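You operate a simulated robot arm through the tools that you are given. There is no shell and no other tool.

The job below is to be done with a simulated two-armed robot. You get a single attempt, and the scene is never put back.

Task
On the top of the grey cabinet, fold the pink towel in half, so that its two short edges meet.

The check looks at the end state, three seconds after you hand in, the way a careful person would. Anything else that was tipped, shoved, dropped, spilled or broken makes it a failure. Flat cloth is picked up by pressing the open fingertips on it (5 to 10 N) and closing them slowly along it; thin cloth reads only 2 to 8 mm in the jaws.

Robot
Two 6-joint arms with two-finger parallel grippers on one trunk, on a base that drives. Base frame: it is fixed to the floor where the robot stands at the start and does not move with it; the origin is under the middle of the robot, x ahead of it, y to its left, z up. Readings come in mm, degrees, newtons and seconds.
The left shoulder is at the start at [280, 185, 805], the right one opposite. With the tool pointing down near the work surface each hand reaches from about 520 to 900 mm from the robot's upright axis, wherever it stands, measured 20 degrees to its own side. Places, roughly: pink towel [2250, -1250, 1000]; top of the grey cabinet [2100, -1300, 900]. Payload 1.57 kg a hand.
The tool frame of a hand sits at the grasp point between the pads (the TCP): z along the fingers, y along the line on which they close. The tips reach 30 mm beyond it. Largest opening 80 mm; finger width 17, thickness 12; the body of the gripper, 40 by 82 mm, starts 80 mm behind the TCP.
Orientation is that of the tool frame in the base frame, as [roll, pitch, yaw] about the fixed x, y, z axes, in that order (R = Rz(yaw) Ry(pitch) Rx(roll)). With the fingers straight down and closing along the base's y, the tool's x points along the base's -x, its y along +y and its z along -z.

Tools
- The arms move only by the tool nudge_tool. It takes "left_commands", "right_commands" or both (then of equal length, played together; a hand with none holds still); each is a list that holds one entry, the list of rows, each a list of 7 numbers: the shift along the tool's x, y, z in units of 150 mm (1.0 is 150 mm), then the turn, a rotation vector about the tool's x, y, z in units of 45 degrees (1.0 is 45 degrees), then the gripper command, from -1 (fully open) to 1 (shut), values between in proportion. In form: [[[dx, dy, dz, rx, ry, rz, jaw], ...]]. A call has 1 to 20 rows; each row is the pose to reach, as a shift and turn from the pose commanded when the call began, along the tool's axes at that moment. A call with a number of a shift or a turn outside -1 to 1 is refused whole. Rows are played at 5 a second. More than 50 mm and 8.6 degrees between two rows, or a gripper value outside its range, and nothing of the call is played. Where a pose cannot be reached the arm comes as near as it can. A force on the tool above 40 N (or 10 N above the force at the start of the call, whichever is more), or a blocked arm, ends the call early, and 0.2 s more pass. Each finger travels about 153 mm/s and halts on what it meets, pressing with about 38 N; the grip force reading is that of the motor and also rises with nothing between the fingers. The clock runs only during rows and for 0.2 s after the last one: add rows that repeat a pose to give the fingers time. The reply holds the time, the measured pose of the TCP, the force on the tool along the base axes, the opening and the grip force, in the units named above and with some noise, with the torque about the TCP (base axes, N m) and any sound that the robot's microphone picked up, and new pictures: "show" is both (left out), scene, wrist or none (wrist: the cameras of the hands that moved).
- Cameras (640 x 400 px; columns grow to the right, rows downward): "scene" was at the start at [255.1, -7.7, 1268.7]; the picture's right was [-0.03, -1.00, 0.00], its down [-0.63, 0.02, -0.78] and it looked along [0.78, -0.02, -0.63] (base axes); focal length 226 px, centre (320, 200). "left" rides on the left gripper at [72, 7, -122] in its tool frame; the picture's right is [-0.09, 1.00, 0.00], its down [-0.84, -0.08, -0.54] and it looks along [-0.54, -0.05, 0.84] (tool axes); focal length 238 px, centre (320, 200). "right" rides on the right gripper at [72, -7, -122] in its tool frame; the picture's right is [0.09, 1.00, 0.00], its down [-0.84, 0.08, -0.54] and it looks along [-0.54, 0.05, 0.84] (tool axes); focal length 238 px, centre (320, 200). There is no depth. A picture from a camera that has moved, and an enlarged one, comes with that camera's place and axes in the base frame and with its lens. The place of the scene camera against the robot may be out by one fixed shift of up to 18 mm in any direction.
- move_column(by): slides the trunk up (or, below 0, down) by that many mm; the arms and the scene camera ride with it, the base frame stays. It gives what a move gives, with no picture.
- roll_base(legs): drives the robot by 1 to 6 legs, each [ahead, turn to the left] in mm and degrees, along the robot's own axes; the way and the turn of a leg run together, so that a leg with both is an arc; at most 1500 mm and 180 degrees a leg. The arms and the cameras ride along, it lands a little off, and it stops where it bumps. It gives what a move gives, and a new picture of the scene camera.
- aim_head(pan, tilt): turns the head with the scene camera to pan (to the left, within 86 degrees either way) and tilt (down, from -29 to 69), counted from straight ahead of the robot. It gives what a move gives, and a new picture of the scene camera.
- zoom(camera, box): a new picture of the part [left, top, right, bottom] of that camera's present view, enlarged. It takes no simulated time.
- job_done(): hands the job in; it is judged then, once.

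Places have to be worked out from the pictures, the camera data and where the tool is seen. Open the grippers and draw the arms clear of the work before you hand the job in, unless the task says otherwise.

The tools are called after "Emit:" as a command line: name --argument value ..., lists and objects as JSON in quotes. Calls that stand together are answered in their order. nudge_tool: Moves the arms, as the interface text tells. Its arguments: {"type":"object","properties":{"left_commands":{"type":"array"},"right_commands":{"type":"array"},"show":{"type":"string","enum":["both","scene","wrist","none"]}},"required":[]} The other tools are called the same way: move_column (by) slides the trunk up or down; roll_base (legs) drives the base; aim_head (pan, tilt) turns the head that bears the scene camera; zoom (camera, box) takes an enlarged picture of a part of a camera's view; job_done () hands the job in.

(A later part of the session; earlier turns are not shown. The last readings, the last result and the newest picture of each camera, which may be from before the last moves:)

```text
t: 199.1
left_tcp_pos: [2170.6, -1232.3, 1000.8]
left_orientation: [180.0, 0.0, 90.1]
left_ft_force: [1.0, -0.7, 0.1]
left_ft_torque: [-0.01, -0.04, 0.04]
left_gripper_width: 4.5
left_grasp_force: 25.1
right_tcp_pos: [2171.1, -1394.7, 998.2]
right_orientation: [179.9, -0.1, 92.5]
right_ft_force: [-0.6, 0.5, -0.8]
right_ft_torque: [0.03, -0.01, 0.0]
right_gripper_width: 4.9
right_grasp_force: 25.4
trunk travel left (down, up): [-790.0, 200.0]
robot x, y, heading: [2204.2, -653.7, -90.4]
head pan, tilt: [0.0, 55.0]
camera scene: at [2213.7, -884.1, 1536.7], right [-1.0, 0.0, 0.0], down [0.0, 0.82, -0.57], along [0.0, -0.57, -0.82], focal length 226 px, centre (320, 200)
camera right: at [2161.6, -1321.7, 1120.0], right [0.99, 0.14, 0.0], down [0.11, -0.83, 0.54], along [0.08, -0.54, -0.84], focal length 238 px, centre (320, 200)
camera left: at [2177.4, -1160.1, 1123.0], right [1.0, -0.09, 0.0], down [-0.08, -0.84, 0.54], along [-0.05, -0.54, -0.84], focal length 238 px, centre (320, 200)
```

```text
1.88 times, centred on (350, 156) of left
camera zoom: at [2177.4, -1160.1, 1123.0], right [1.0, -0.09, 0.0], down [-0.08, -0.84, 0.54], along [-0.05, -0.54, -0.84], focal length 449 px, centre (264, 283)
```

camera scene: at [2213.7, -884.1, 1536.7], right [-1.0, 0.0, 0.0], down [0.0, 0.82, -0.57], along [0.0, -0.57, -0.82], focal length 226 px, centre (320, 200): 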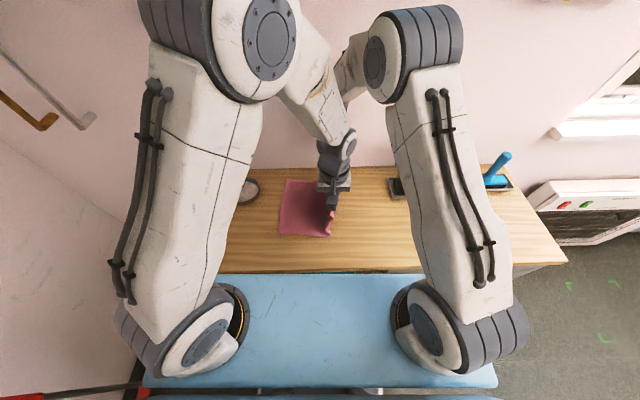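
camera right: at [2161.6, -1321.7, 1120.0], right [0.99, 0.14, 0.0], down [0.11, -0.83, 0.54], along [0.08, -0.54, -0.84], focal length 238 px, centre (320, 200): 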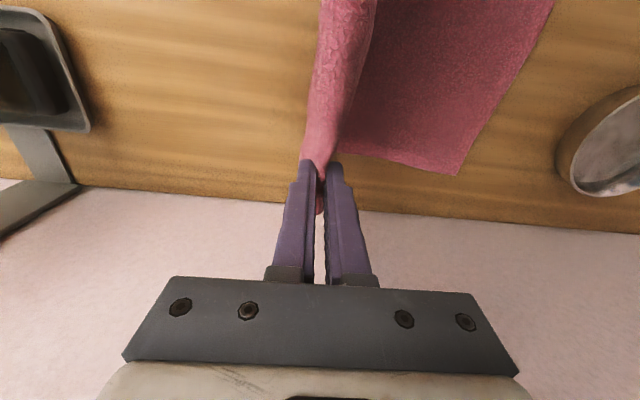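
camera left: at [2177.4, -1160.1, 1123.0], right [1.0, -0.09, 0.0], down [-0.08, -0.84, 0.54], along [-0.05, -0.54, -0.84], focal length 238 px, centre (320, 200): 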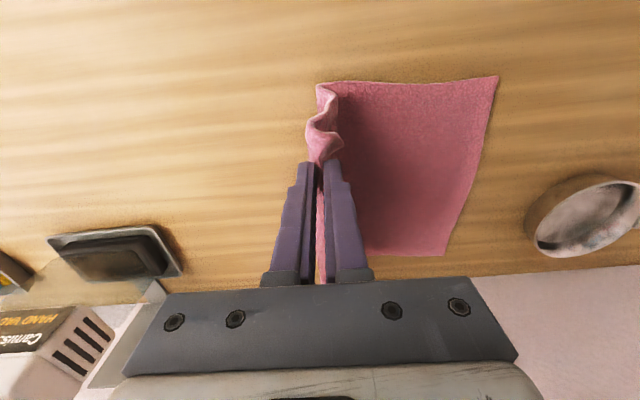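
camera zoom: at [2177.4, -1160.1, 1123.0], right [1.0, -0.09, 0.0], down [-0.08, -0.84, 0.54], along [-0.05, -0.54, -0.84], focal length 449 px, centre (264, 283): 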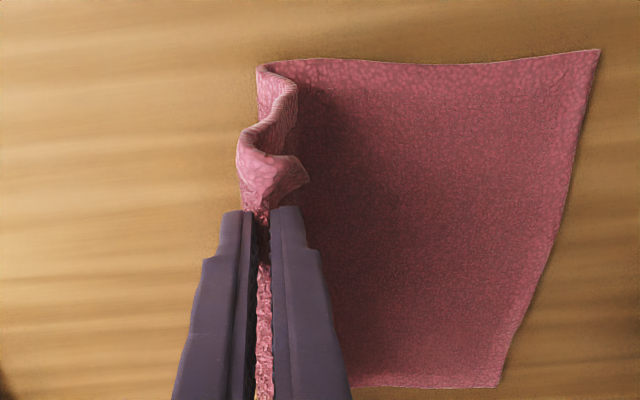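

The sheet stands straight again and the bottom half lies flat (left edge x≈2332, so the fold should end near x≈2187). I lower along the tighter path.

Emit:
nudge_tool --left_commands '[[[0, 0.14, -0.001, 0.067, 0, 0, 1], [0, 0.263, 0.027, 0.133, 0, 0, 1], [0, 0.361, 0.081, 0.2, 0, 0, 1], [0, 0.437, 0.15, 0.267, 0, 0, 1], [0, 0.495, 0.232, 0.333, 0, 0, 1], [0, 0.538, 0.315, 0.4, 0, 0, 1], [0, 0.575, 0.399, 0.467, 0, 0, 1], [0, 0.591, 0.443, 0.533, 0, 0, 1], [0, 0.591, 0.443, 0.533, 0, 0, 1]]]' --right_commands '[[[-0.006, 0.133, -0.019, 0.044, 0, 0, 1], [-0.011, 0.253, 0.009, 0.089, 0, 0, 1], [-0.015, 0.346, 0.063, 0.133, 0, 0, 1], [-0.018, 0.42, 0.13, 0.178, 0, 0, 1], [-0.021, 0.474, 0.211, 0.222, 0, 0, 1], [-0.022, 0.513, 0.293, 0.267, 0, 0, 1], [-0.024, 0.547, 0.374, 0.311, 0, 0, 1], [-0.024, 0.557, 0.415, 0.333, 0, 0, 1], [-0.024, 0.557, 0.415, 0.333, 0, 0, 1]]]' --show "both"

Emit:
zoom --camera "scene" --box '[200, 130, 440, 280]'

Emit:
zoom --camera "left" --box '[200, 50, 480, 225]'

```text
t: 201.1
left_tcp_pos: [2257.9, -1233.6, 935.7]
left_orientation: [-155.9, 0.0, 89.9]
left_ft_force: [0.5, 0.0, 0.0]
left_ft_torque: [0.0, -0.1, 0.01]
left_gripper_width: 4.3
left_grasp_force: 24.5
right_tcp_pos: [2255.4, -1392.7, 937.7]
right_orientation: [-165.1, 0.0, 92.6]
right_ft_force: [0.5, 1.1, -0.1]
right_ft_torque: [0.01, -0.09, -0.01]
right_gripper_width: 4.9
right_grasp_force: 25.3
trunk travel left (down, up): [-790.0, 200.0]
robot x, y, heading: [2205.0, -642.5, -90.2]
head pan, tilt: [0.0, 55.0]
camera scene: at [2214.0, -884.2, 1536.7], right [-1.0, 0.0, 0.0], down [0.0, 0.82, -0.57], along [0.0, -0.57, -0.82], focal length 226 px, centre (320, 200)
camera right: at [2277.9, -1320.6, 1056.3], right [0.96, 0.13, -0.26], down [0.25, -0.83, 0.5], along [-0.14, -0.55, -0.82], focal length 238 px, centre (320, 200)
camera left: at [2313.9, -1159.8, 1045.4], right [0.91, -0.09, -0.41], down [0.15, -0.84, 0.53], along [-0.39, -0.54, -0.75], focal length 238 px, centre (320, 200)
```

scene: 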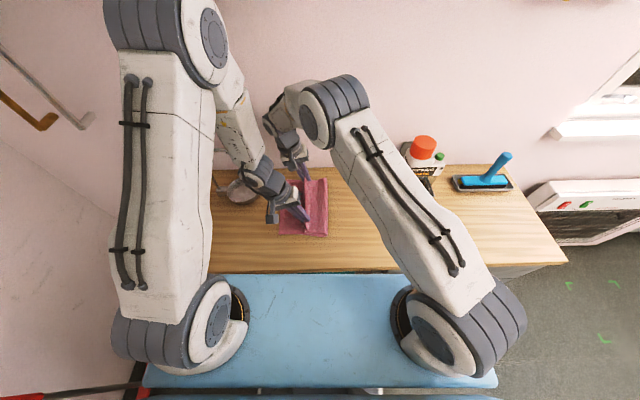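
right: 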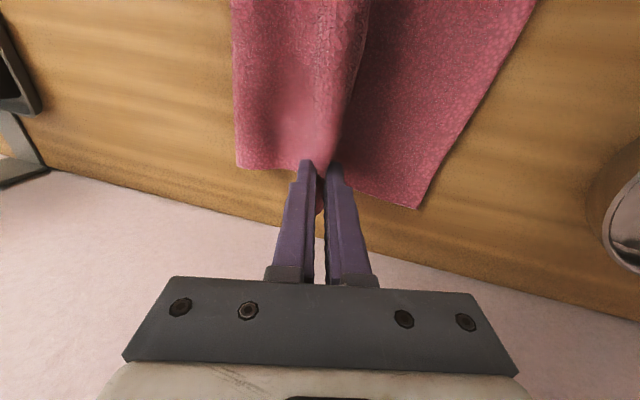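
left: 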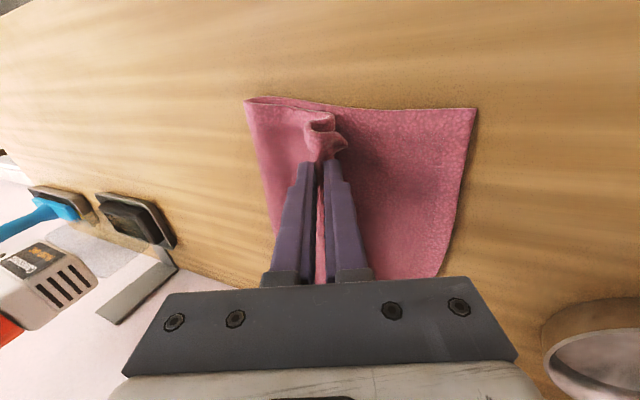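

```text
2.67 times, centred on (320, 205) of scene
camera zoom: at [2214.0, -884.2, 1536.7], right [-1.0, 0.0, 0.0], down [0.0, 0.82, -0.57], along [0.0, -0.57, -0.82], focal length 602 px, centre (320, 187)
```

zoom: 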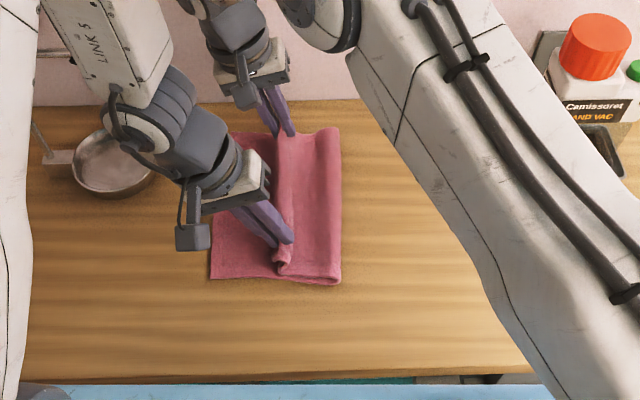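

```text
2.29 times, centred on (340, 138) of left
camera zoom: at [2313.9, -1159.8, 1045.4], right [0.91, -0.09, -0.41], down [0.15, -0.84, 0.53], along [-0.39, -0.54, -0.75], focal length 545 px, centre (274, 343)
```

zoom: 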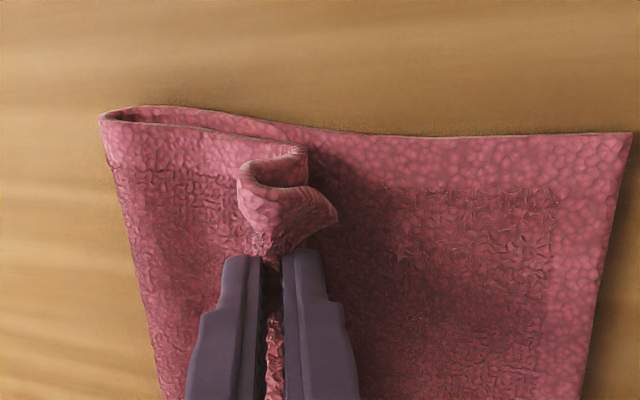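

The fold is now at x≈2181 with the left edge at x≈2334; the ideal fold is about 2188. I raise slightly and pull toward +x until the sheet is just taut, which should bring the fold to the right place.

Emit:
nudge_tool --left_commands '[[[0, -0.03, -0.067, 0, 0, 0, 1], [0, 0.043, -0.1, 0, 0, 0, 1], [0, 0.116, -0.132, 0, 0, 0, 1], [0, 0.15, -0.148, 0, 0, 0, 1], [0, 0.189, -0.165, 0, 0, 0, 1], [0, 0.189, -0.165, 0, 0, 0, 1]]]' --right_commands '[[[0, -0.018, -0.068, 0, 0, 0, 1], [-0.003, 0.056, -0.088, 0, 0, 0, 1], [-0.007, 0.13, -0.107, 0, 0, 0, 1], [-0.008, 0.165, -0.117, 0, 0, 0, 1], [-0.01, 0.203, -0.127, 0, 0, 0, 1], [-0.01, 0.203, -0.127, 0, 0, 0, 1]]]' --show "both"

Emit:
zoom --camera "left" --box '[180, 50, 460, 225]'

Emit:
zoom --camera "scene" --box '[200, 130, 440, 280]'

```text
t: 202.5
left_tcp_pos: [2294.4, -1233.6, 947.4]
left_orientation: [-156.0, -0.1, 90.0]
left_ft_force: [-0.4, -0.1, -0.2]
left_ft_torque: [-0.01, -0.09, 0.03]
left_gripper_width: 4.5
left_grasp_force: 24.5
right_tcp_pos: [2289.2, -1394.2, 949.0]
right_orientation: [-165.2, -0.1, 92.4]
right_ft_force: [0.1, 0.5, -0.4]
right_ft_torque: [-0.01, -0.07, 0.0]
right_gripper_width: 4.7
right_grasp_force: 25.6
trunk travel left (down, up): [-790.0, 200.0]
robot x, y, heading: [2206.6, -646.4, -90.2]
head pan, tilt: [0.0, 55.0]
camera scene: at [2214.0, -884.1, 1536.7], right [-1.0, 0.0, 0.0], down [0.0, 0.82, -0.57], along [0.0, -0.57, -0.82], focal length 226 px, centre (320, 200)
camera right: at [2312.3, -1320.3, 1067.6], right [0.96, 0.13, -0.26], down [0.25, -0.83, 0.5], along [-0.14, -0.55, -0.82], focal length 238 px, centre (320, 200)
camera left: at [2349.9, -1160.6, 1055.9], right [0.91, -0.09, -0.4], down [0.15, -0.84, 0.53], along [-0.39, -0.54, -0.75], focal length 238 px, centre (320, 200)
```

scene: 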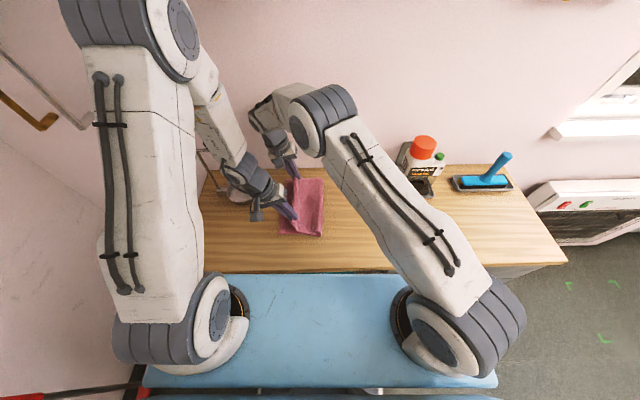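
right: 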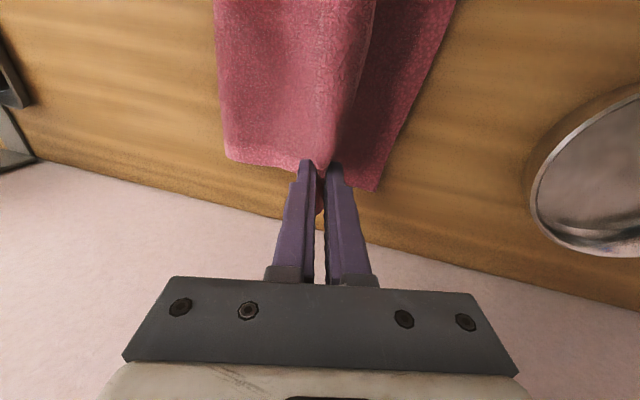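
left: 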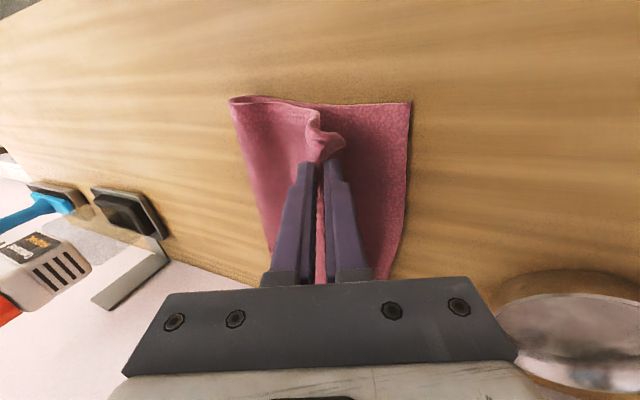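

```text
2.29 times, centred on (320, 138) of left
camera zoom: at [2349.9, -1160.6, 1055.9], right [0.91, -0.09, -0.4], down [0.15, -0.84, 0.53], along [-0.39, -0.54, -0.75], focal length 545 px, centre (320, 343)
```

zoom: 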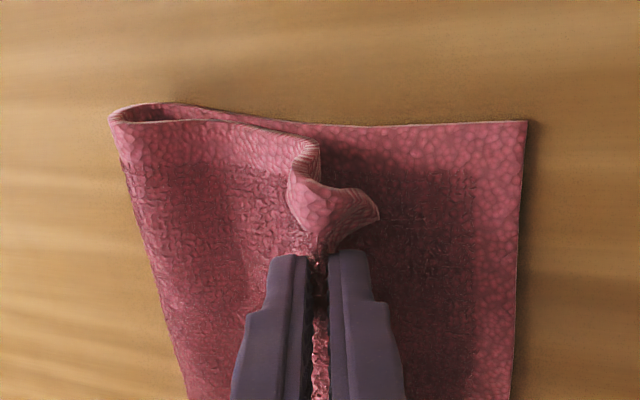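

```text
2.67 times, centred on (320, 205) of scene
camera zoom: at [2214.0, -884.1, 1536.7], right [-1.0, 0.0, 0.0], down [0.0, 0.82, -0.57], along [0.0, -0.57, -0.82], focal length 602 px, centre (320, 187)
```

zoom: 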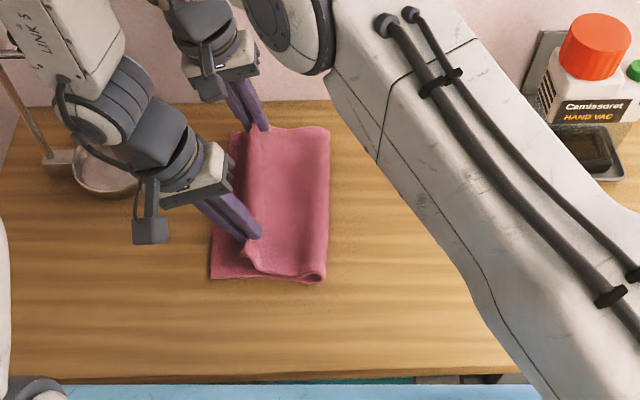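

The fold is now at x≈2192 near-ideal (target ≈2189) and the hem leans outward. I shift both hands 4 mm toward +y for side alignment, then open both at once.

Emit:
nudge_tool --left_commands '[[[0.014, -0.01, 0, 0, 0, 0, 1], [0.027, -0.02, 0, 0, 0, 0, 1], [0.027, -0.02, 0, 0, 0, 0, -0.5], [0.027, -0.02, 0, 0, 0, 0, -0.5], [0.027, -0.02, 0, 0, 0, 0, -0.5], [0.027, -0.02, 0, 0, 0, 0, -0.5]]]' --right_commands '[[[0.014, -0.01, 0, 0, 0, 0, 1], [0.027, -0.02, 0, 0, 0, 0, 1], [0.027, -0.02, 0, 0, 0, 0, -0.5], [0.027, -0.02, 0, 0, 0, 0, -0.5], [0.027, -0.02, 0, 0, 0, 0, -0.5], [0.027, -0.02, 0, 0, 0, 0, -0.5]]]' --show "both"

Emit:
zoom --camera "left" --box '[180, 50, 460, 225]'

Emit:
zoom --camera "scene" --box '[200, 130, 440, 280]'

```text
t: 203.9
left_tcp_pos: [2290.2, -1228.8, 947.8]
left_orientation: [-156.0, 0.1, 90.1]
left_ft_force: [-0.2, -0.8, 0.1]
left_ft_torque: [0.0, -0.03, -0.02]
left_gripper_width: 60.1
left_grasp_force: 0.1
right_tcp_pos: [2286.9, -1389.9, 950.2]
right_orientation: [-165.2, 0.0, 92.6]
right_ft_force: [0.7, -0.2, -0.7]
right_ft_torque: [-0.01, 0.03, 0.01]
right_gripper_width: 60.1
right_grasp_force: 0.0
trunk travel left (down, up): [-790.0, 200.0]
robot x, y, heading: [2206.9, -645.2, -90.2]
head pan, tilt: [0.0, 55.0]
camera scene: at [2213.9, -884.1, 1536.7], right [-1.0, 0.0, 0.0], down [0.0, 0.82, -0.57], along [0.0, -0.57, -0.82], focal length 226 px, centre (320, 200)
camera right: at [2308.7, -1317.2, 1068.4], right [0.96, 0.13, -0.26], down [0.25, -0.83, 0.5], along [-0.14, -0.55, -0.82], focal length 238 px, centre (320, 200)
camera left: at [2346.4, -1156.3, 1057.3], right [0.91, -0.09, -0.4], down [0.15, -0.84, 0.53], along [-0.39, -0.54, -0.75], focal length 238 px, centre (320, 200)
```

scene: 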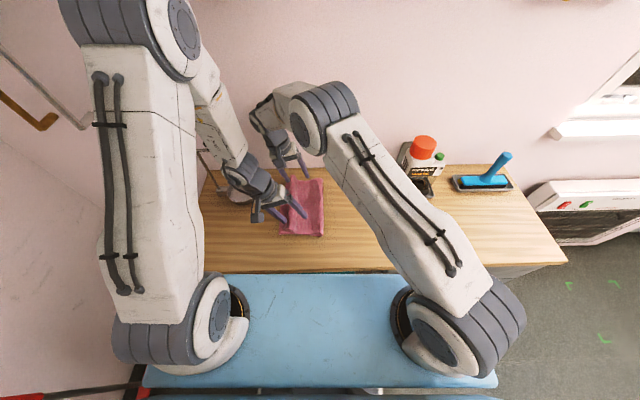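
right: 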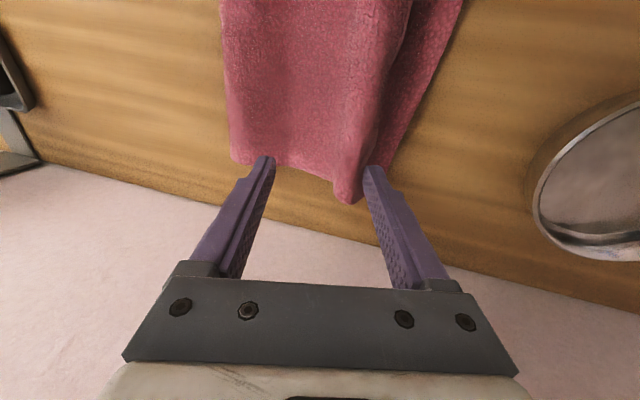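
left: 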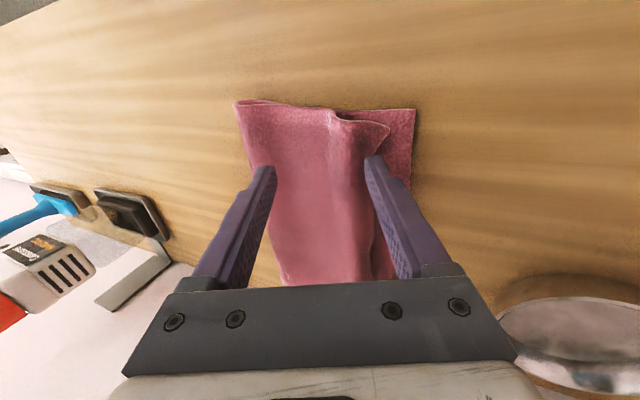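

```text
2.29 times, centred on (320, 138) of left
camera zoom: at [2346.4, -1156.3, 1057.3], right [0.91, -0.09, -0.4], down [0.15, -0.84, 0.53], along [-0.39, -0.54, -0.75], focal length 545 px, centre (320, 343)
```

zoom: 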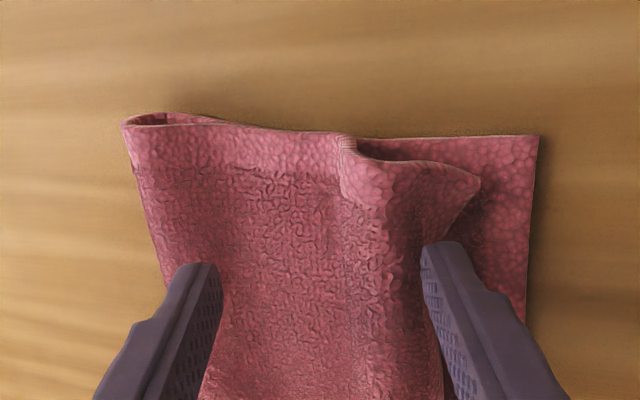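

```text
2.67 times, centred on (320, 205) of scene
camera zoom: at [2213.9, -884.1, 1536.7], right [-1.0, 0.0, 0.0], down [0.0, 0.82, -0.57], along [0.0, -0.57, -0.82], focal length 602 px, centre (320, 187)
```

zoom: 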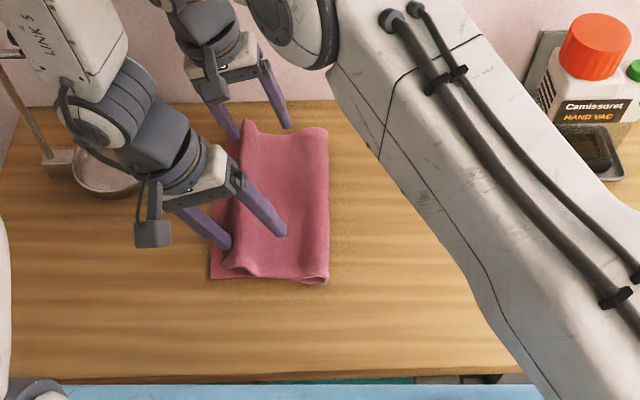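

The edge has dropped but the +x fingers may still be propping it. I withdraw both hands along their axes and check.

Emit:
nudge_tool --left_commands '[[[0, 0, -0.1, 0, 0, 0, -0.5], [0, 0, -0.25, 0, 0, 0, -0.5], [0, 0, -0.45, 0, 0, 0, -0.5], [0, 0, -0.7, 0, 0, 0, -0.5], [0, 0, -0.95, 0, 0, 0, -0.5], [0, 0, -0.95, 0, 0, 0, -0.5]]]' --right_commands '[[[0, 0, -0.1, 0, 0, 0, -0.5], [0, 0, -0.25, 0, 0, 0, -0.5], [0, 0, -0.45, 0, 0, 0, -0.5], [0, 0, -0.7, 0, 0, 0, -0.5], [0, 0, -0.95, 0, 0, 0, -0.5], [0, 0, -0.95, 0, 0, 0, -0.5]]]' --show "both"

Emit:
zoom --camera "left" --box '[160, 50, 440, 225]'

Emit:
zoom --camera "right" --box '[200, 0, 440, 150]'

Emit:
zoom --camera "scene" --box '[240, 160, 380, 248]'

```text
t: 205.3
left_tcp_pos: [2349.1, -1226.7, 1079.9]
left_orientation: [-156.0, 0.0, 90.2]
left_ft_force: [0.1, 0.7, -0.1]
left_ft_torque: [-0.04, -0.02, 0.02]
left_gripper_width: 59.9
left_grasp_force: 0.1
right_tcp_pos: [2323.3, -1387.9, 1088.0]
right_orientation: [-165.2, 0.0, 92.6]
right_ft_force: [-0.5, 0.9, -0.5]
right_ft_torque: [-0.03, 0.02, 0.01]
right_gripper_width: 60.0
right_grasp_force: 0.1
trunk travel left (down, up): [-790.0, 200.0]
robot x, y, heading: [2205.6, -646.0, -90.2]
head pan, tilt: [0.0, 55.0]
camera scene: at [2214.0, -883.7, 1536.8], right [-1.0, 0.0, 0.0], down [0.0, 0.82, -0.57], along [0.0, -0.57, -0.82], focal length 226 px, centre (320, 200)
camera right: at [2344.1, -1313.9, 1207.1], right [0.96, 0.14, -0.26], down [0.25, -0.83, 0.5], along [-0.14, -0.55, -0.82], focal length 238 px, centre (320, 200)
camera left: at [2404.5, -1154.5, 1188.3], right [0.91, -0.09, -0.4], down [0.15, -0.84, 0.53], along [-0.39, -0.54, -0.75], focal length 238 px, centre (320, 200)
```

scene: 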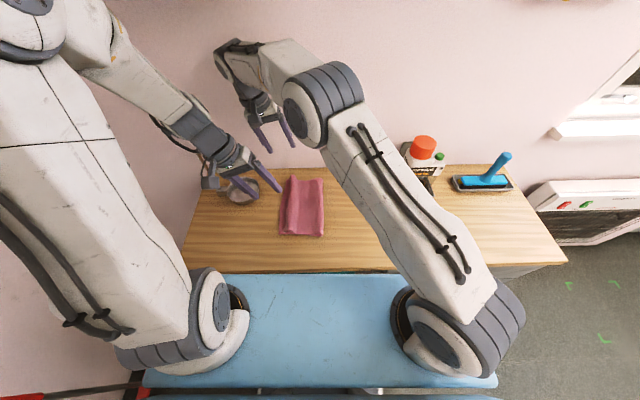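
right: 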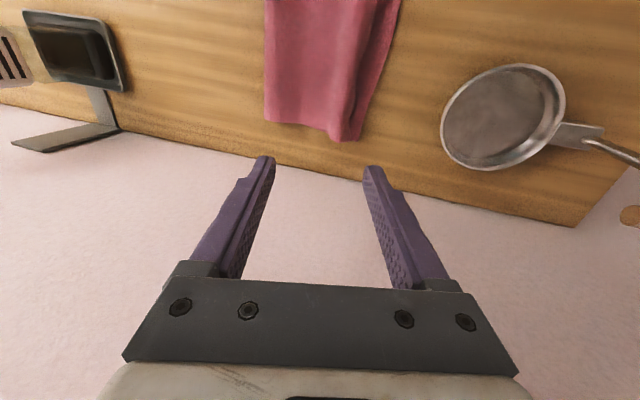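
left: 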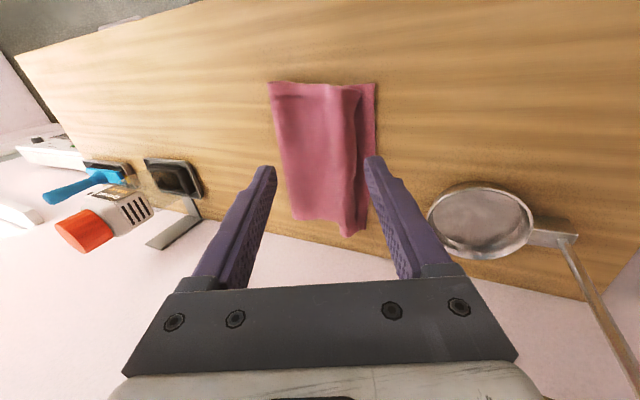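

```text
2.29 times, centred on (300, 138) of left
camera zoom: at [2404.5, -1154.5, 1188.3], right [0.91, -0.09, -0.4], down [0.15, -0.84, 0.53], along [-0.39, -0.54, -0.75], focal length 545 px, centre (366, 343)
```

zoom: 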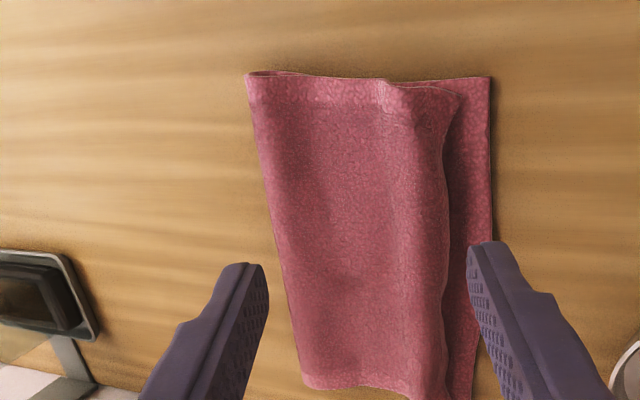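

```text
2.67 times, centred on (320, 75) of right
camera zoom: at [2344.1, -1313.9, 1207.1], right [0.96, 0.14, -0.26], down [0.25, -0.83, 0.5], along [-0.14, -0.55, -0.82], focal length 636 px, centre (320, 533)
```

zoom: 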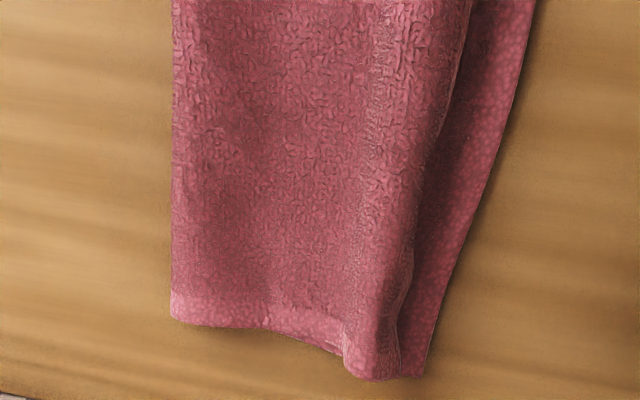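

```text
4.55 times, centred on (310, 204) of scene
camera zoom: at [2214.0, -883.7, 1536.8], right [-1.0, 0.0, 0.0], down [0.0, 0.82, -0.57], along [0.0, -0.57, -0.82], focal length 1027 px, centre (366, 182)
```

zoom: 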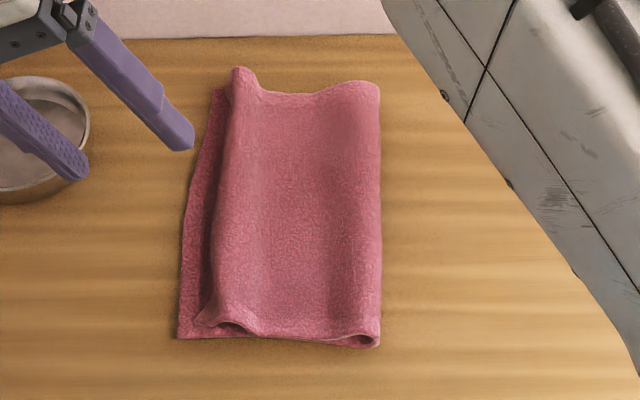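

A soft hump remains just inside the hem, leaving the top edge about 12–25 mm short. Pressing that hump outward (toward +x) should unroll the hem to the left edge. I bring both hands upright and closed, just inside the hump.

Emit:
nudge_tool --left_commands '[[[-0.007, -0.041, 0.193, -0.107, 0, 0, 0.0], [-0.014, -0.082, 0.387, -0.213, 0, 0, 0.5], [-0.021, -0.122, 0.58, -0.32, 0, 0, 1], [-0.028, -0.163, 0.774, -0.427, 0, 0, 1], [-0.035, -0.204, 0.967, -0.533, 0, 0, 1], [-0.035, -0.204, 0.967, -0.533, 0, 0, 1]]]' --right_commands '[[[-0.002, -0.035, 0.186, -0.066, 0, 0, 0.0], [-0.003, -0.07, 0.372, -0.132, 0, 0, 0.5], [-0.005, -0.106, 0.557, -0.197, 0, 0, 1], [-0.006, -0.141, 0.743, -0.263, 0, 0, 1], [-0.008, -0.176, 0.929, -0.329, 0, 0, 1], [-0.008, -0.176, 0.929, -0.329, 0, 0, 1]]]' --show "wrist"

Emit:
zoom --camera "left" --box '[180, 60, 460, 235]'

Emit:
zoom --camera "right" --box '[180, 40, 460, 215]'

```text
t: 206.7
left_tcp_pos: [2260.9, -1234.2, 957.4]
left_orientation: [179.9, 0.1, 90.0]
left_ft_force: [0.1, 0.4, 0.5]
left_ft_torque: [-0.02, 0.0, 0.05]
left_gripper_width: 0.0
left_grasp_force: 21.5
right_tcp_pos: [2260.6, -1393.9, 960.5]
right_orientation: [-180.0, 0.1, 92.6]
right_ft_force: [-0.1, -0.5, -0.2]
right_ft_torque: [0.02, 0.04, 0.01]
right_gripper_width: 0.0
right_grasp_force: 21.3
trunk travel left (down, up): [-790.0, 200.0]
robot x, y, heading: [2205.6, -646.4, -90.1]
head pan, tilt: [0.0, 55.0]
camera right: at [2252.5, -1321.8, 1079.8], right [0.99, 0.14, 0.0], down [0.11, -0.83, 0.54], along [0.07, -0.54, -0.84], focal length 238 px, centre (320, 200)
camera left: at [2268.7, -1162.0, 1079.2], right [1.0, -0.09, 0.0], down [-0.08, -0.84, 0.54], along [-0.05, -0.54, -0.84], focal length 238 px, centre (320, 200)
```

right: 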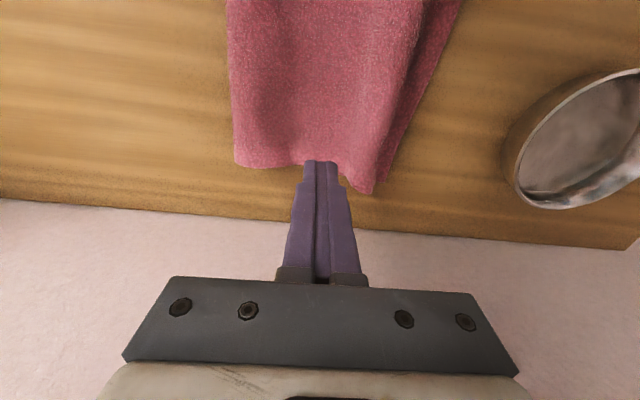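
left: 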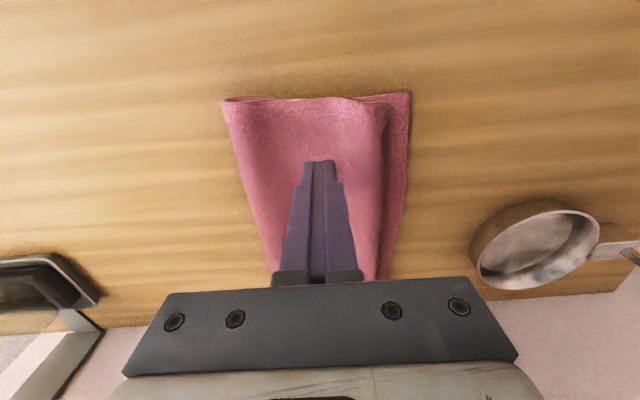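

```text
2.29 times, centred on (320, 148) of left
camera zoom: at [2268.7, -1162.0, 1079.2], right [1.0, -0.09, 0.0], down [-0.08, -0.84, 0.54], along [-0.05, -0.54, -0.84], focal length 545 px, centre (320, 320)
```

zoom: 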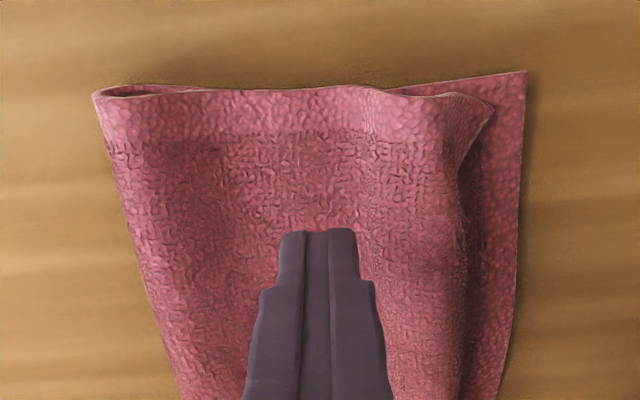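

```text
2.29 times, centred on (320, 128) of right
camera zoom: at [2252.5, -1321.8, 1079.8], right [0.99, 0.14, 0.0], down [0.11, -0.83, 0.54], along [0.07, -0.54, -0.84], focal length 545 px, centre (320, 366)
```

zoom: 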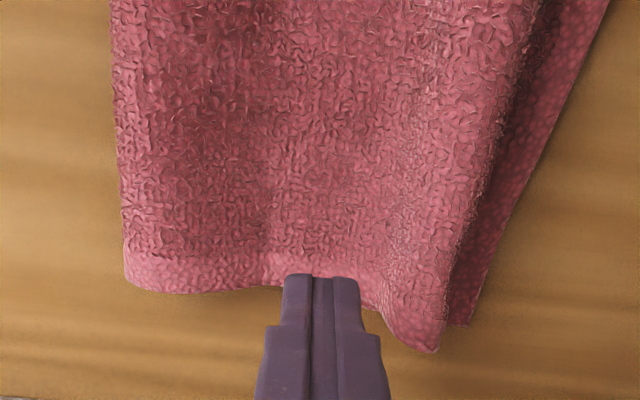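

The hump crest is around x≈2293–2300 with the free edge at x≈2315. I lower both closed grippers to just touch the sheet inside the hump, at z≈920.

Emit:
nudge_tool --left_commands '[[[0, 0.03, 0.12, 0, 0, 0, 1], [0, 0.03, 0.2, 0, 0, 0, 1], [0, 0.03, 0.245, 0, 0, 0, 1], [0, 0.03, 0.245, 0, 0, 0, 1]]]' --right_commands '[[[0, 0.03, 0.12, 0, 0, 0, 1], [0, 0.03, 0.2, 0, 0, 0, 1], [0, 0.03, 0.265, 0, 0, 0, 1], [0, 0.03, 0.265, 0, 0, 0, 1]]]' --show "none"

Emit:
nudge_tool --left_commands '[[[0, 0.06, 0, 0, 0, 0, 1], [0, 0.12, 0, 0, 0, 0, 1], [0, 0.18, 0, 0, 0, 0, 1], [0, 0.24, 0, 0, 0, 0, 1], [0, 0.3, 0, 0, 0, 0, 1], [0, 0.36, 0, 0, 0, 0, 1]]]' --right_commands '[[[-0.003, 0.06, 0, 0, 0, 0, 1], [-0.005, 0.12, 0, 0, 0, 0, 1], [-0.008, 0.18, 0, 0, 0, 0, 1], [-0.011, 0.24, 0, 0, 0, 0, 1], [-0.014, 0.3, 0, 0, 0, 0, 1], [-0.016, 0.36, 0, 0, 0, 0, 1]]]' --show "wrist"

Emit:
zoom --camera "left" --box '[140, 60, 420, 235]'

Emit:
zoom --camera "right" --box '[140, 40, 420, 215]'

```text
t: 207.7
left_tcp_pos: [2267.0, -1234.7, 921.4]
left_orientation: [180.0, 0.0, 90.1]
left_ft_force: [-0.7, -0.2, 1.1]
left_ft_torque: [0.03, -0.01, -0.01]
left_gripper_width: 0.0
left_grasp_force: 21.6
right_tcp_pos: [2266.5, -1391.6, 921.8]
right_orientation: [179.9, 0.1, 92.6]
right_ft_force: [1.0, 0.2, -1.3]
right_ft_torque: [0.02, 0.03, -0.01]
right_gripper_width: 0.1
right_grasp_force: 21.4
trunk travel left (down, up): [-790.0, 200.0]
robot x, y, heading: [2207.4, -642.9, -90.0]
head pan, tilt: [0.0, 55.0]
```

```text
t: 209.1
left_tcp_pos: [2321.6, -1231.4, 920.8]
left_orientation: [180.0, 0.0, 90.1]
left_ft_force: [0.2, 0.0, 0.8]
left_ft_torque: [0.0, 0.0, 0.02]
left_gripper_width: 0.1
left_grasp_force: 21.4
right_tcp_pos: [2320.7, -1392.6, 919.2]
right_orientation: [180.0, 0.0, 92.6]
right_ft_force: [0.0, 1.3, 0.1]
right_ft_torque: [0.0, 0.0, -0.01]
right_gripper_width: 0.2
right_grasp_force: 21.2
trunk travel left (down, up): [-790.0, 200.0]
robot x, y, heading: [2206.4, -642.4, -90.0]
head pan, tilt: [0.0, 55.0]
camera right: at [2311.1, -1320.4, 1040.7], right [0.99, 0.14, 0.0], down [0.12, -0.83, 0.54], along [0.07, -0.54, -0.84], focal length 238 px, centre (320, 200)
camera left: at [2328.0, -1159.8, 1043.3], right [1.0, -0.09, 0.0], down [-0.08, -0.84, 0.54], along [-0.05, -0.54, -0.84], focal length 238 px, centre (320, 200)
```

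right: 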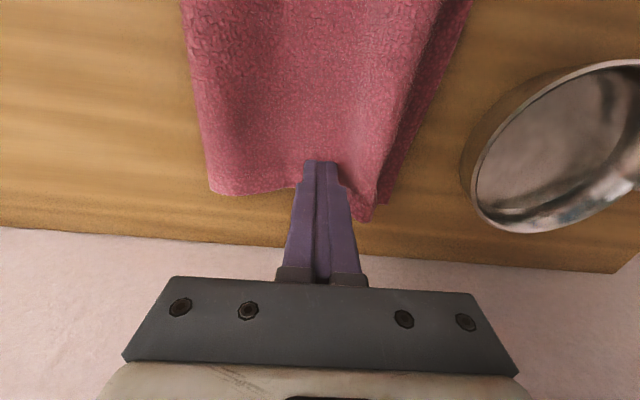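
left: 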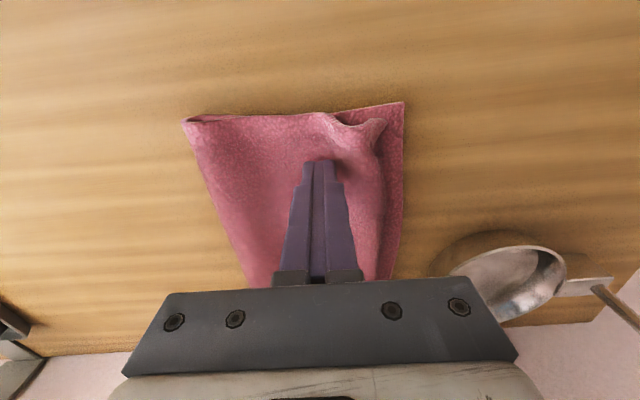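

```text
2.29 times, centred on (280, 148) of left
camera zoom: at [2328.0, -1159.8, 1043.3], right [1.0, -0.09, 0.0], down [-0.08, -0.84, 0.54], along [-0.05, -0.54, -0.84], focal length 545 px, centre (411, 320)
```

zoom: 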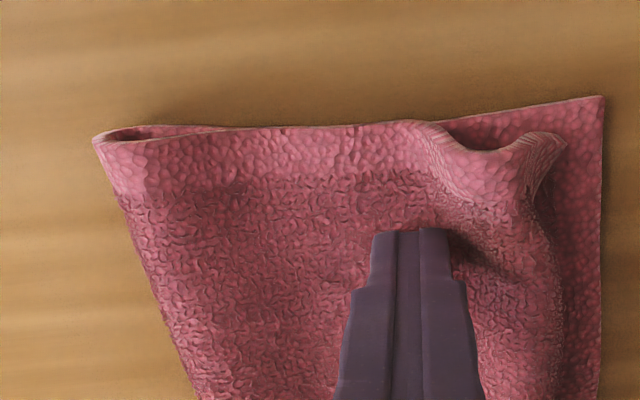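

```text
2.29 times, centred on (280, 128) of right
camera zoom: at [2311.1, -1320.4, 1040.7], right [0.99, 0.14, 0.0], down [0.12, -0.83, 0.54], along [0.07, -0.54, -0.84], focal length 545 px, centre (411, 366)
```

zoom: 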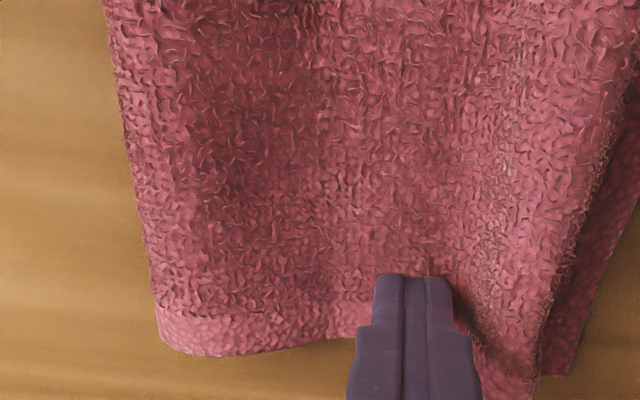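

The light stroke slid the whole towel about 45 mm toward the dish instead of flattening the hump (layers stick together more than to the table). I drag it back the same way, keeping well clear of the dish.

Emit:
nudge_tool --left_commands '[[[0, -0.05, 0.007, 0, 0, 0, 1], [0, -0.1, 0.007, 0, 0, 0, 1], [0, -0.15, 0.007, 0, 0, 0, 1], [0, -0.2, 0.007, 0, 0, 0, 1], [0, -0.25, 0.007, 0, 0, 0, 1], [0, -0.3, 0.007, 0, 0, 0, 1]]]' --right_commands '[[[0.002, -0.05, 0.004, 0, 0, 0, 1], [0.005, -0.1, 0.004, 0, 0, 0, 1], [0.007, -0.15, 0.004, 0, 0, 0, 1], [0.009, -0.2, 0.004, 0, 0, 0, 1], [0.011, -0.25, 0.004, 0, 0, 0, 1], [0.014, -0.3, 0.004, 0, 0, 0, 1]]]' --show "wrist"

```text
t: 210.5
left_tcp_pos: [2276.4, -1233.3, 920.3]
left_orientation: [-179.9, -0.1, 90.0]
left_ft_force: [-0.5, -0.8, 0.0]
left_ft_torque: [0.03, 0.02, -0.01]
left_gripper_width: 0.0
left_grasp_force: 21.3
right_tcp_pos: [2275.0, -1392.4, 918.3]
right_orientation: [-180.0, 0.1, 92.6]
right_ft_force: [0.1, 0.2, 0.6]
right_ft_torque: [0.0, -0.01, 0.03]
right_gripper_width: 0.1
right_grasp_force: 21.4
trunk travel left (down, up): [-790.0, 200.0]
robot x, y, heading: [2205.5, -647.6, -90.2]
head pan, tilt: [0.0, 55.0]
camera right: at [2265.4, -1320.4, 1040.1], right [0.99, 0.14, 0.0], down [0.12, -0.83, 0.54], along [0.07, -0.54, -0.84], focal length 238 px, centre (320, 200)
camera left: at [2283.3, -1161.0, 1042.4], right [1.0, -0.09, 0.0], down [-0.08, -0.84, 0.54], along [-0.05, -0.54, -0.84], focal length 238 px, centre (320, 200)
```

right: 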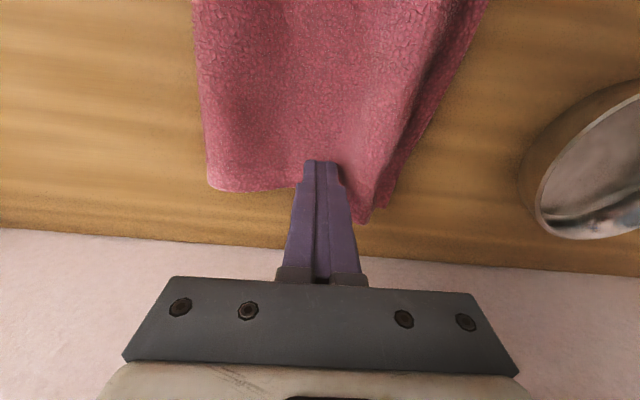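
left: 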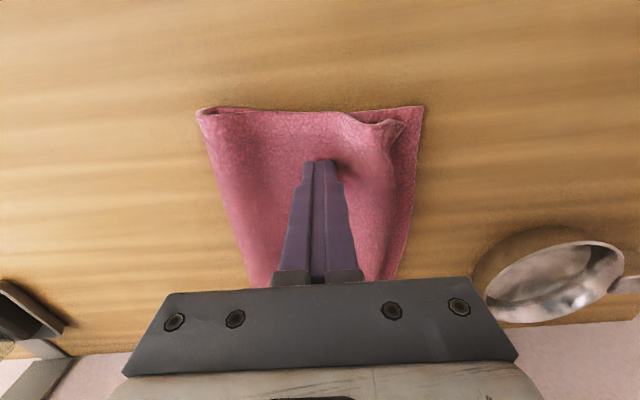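

The towel is back at a safe place (bottom edge x≈2346). I zoom in on the hem from both hands to see how the free edge lies.

Emit:
zoom --camera "left" --box '[300, 60, 460, 160]'

Emit:
zoom --camera "right" --box '[300, 100, 500, 225]'

Emit:
zoom --camera "scene" --box '[240, 160, 380, 248]'

```text
4.00 times, centred on (380, 110) of left
camera zoom: at [2283.3, -1161.0, 1042.4], right [1.0, -0.09, 0.0], down [-0.08, -0.84, 0.54], along [-0.05, -0.54, -0.84], focal length 953 px, centre (80, 560)
```

zoom: 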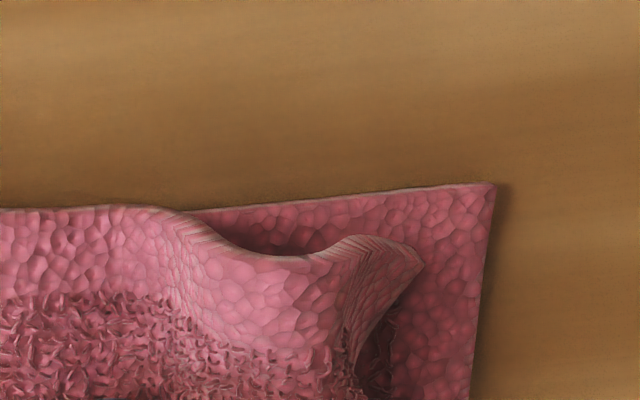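

```text
3.20 times, centred on (400, 162) of right
camera zoom: at [2265.4, -1320.4, 1040.1], right [0.99, 0.14, 0.0], down [0.12, -0.83, 0.54], along [0.07, -0.54, -0.84], focal length 763 px, centre (64, 320)
```

zoom: 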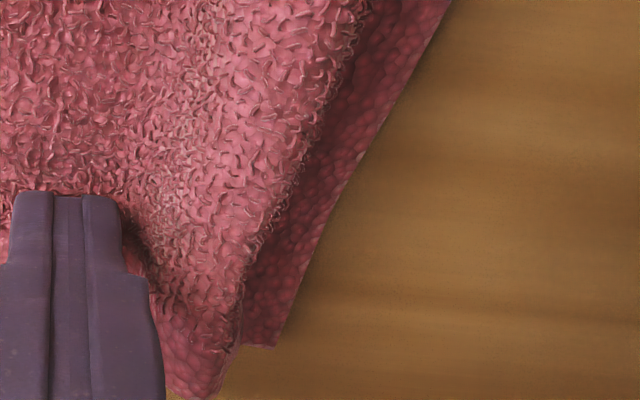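

```text
4.55 times, centred on (310, 204) of scene
camera zoom: at [2214.0, -884.1, 1536.7], right [-1.0, 0.0, 0.0], down [0.0, 0.82, -0.57], along [0.0, -0.57, -0.82], focal length 1027 px, centre (366, 182)
```

zoom: 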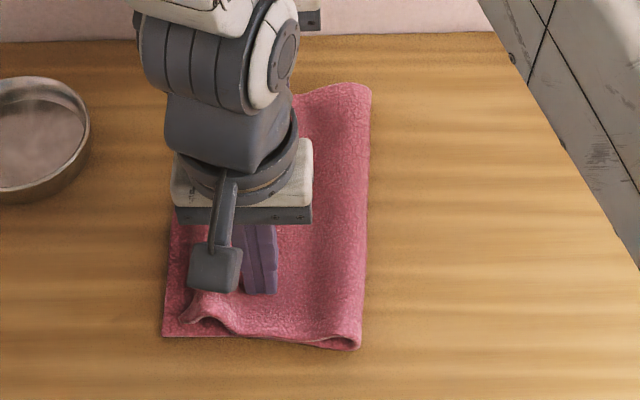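

I lift both hands clear to see the relaxed state of the towel.

Emit:
nudge_tool --left_commands '[[[0, 0, -0.1, 0, 0, 0, 1], [0, 0, -0.35, 0, 0, 0, 1], [0, 0.1, -0.65, 0, 0, 0, 1], [0.2, 0.3, -0.9, 0, 0, 0, 1], [0.5, 0.5, -1.0, 0, 0, 0, 1], [0.8, 0.7, -1.0, 0, 0, 0, 1]]]' --right_commands '[[[0, 0, -0.1, 0, 0, 0, 1], [0, 0, -0.35, 0, 0, 0, 1], [0, -0.1, -0.65, 0, 0, 0, 1], [0, -0.3, -0.9, 0, 0, 0, 1], [0, -0.6, -1.0, 0, 0, 0, 1], [0, -0.9, -1.0, 0, 0, 0, 1]]]' --show "both"

Emit:
zoom --camera "scene" --box '[240, 160, 380, 248]'

Emit:
zoom --camera "left" --box '[100, 60, 420, 260]'

```text
refused: row 4 steps farther than a row can; nothing moved
```

```text
4.55 times, centred on (310, 204) of scene
camera zoom: at [2214.0, -884.1, 1536.7], right [-1.0, 0.0, 0.0], down [0.0, 0.82, -0.57], along [0.0, -0.57, -0.82], focal length 1027 px, centre (366, 182)
```

zoom: 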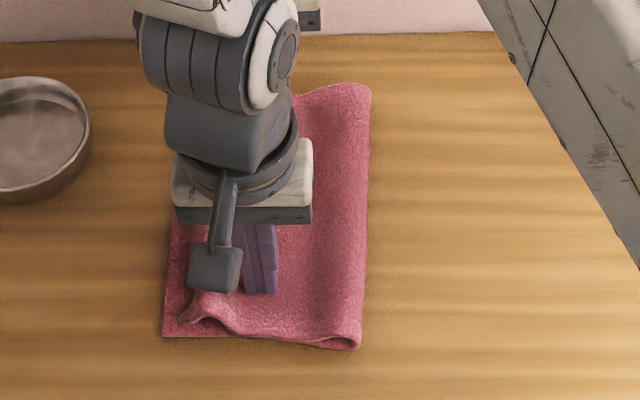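

```text
2.00 times, centred on (260, 160) of left
camera zoom: at [2283.3, -1161.0, 1042.4], right [1.0, -0.09, 0.0], down [-0.08, -0.84, 0.54], along [-0.05, -0.54, -0.84], focal length 477 px, centre (440, 280)
```

zoom: 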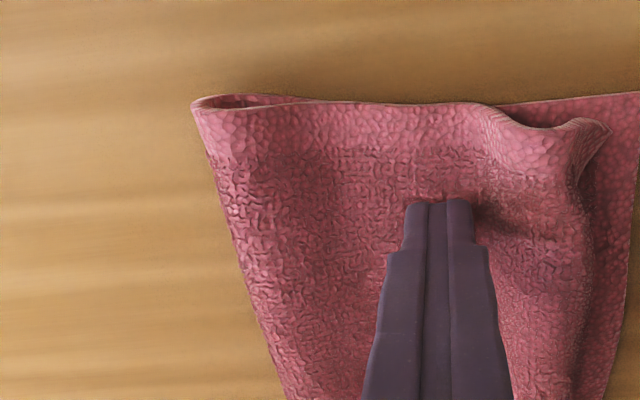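

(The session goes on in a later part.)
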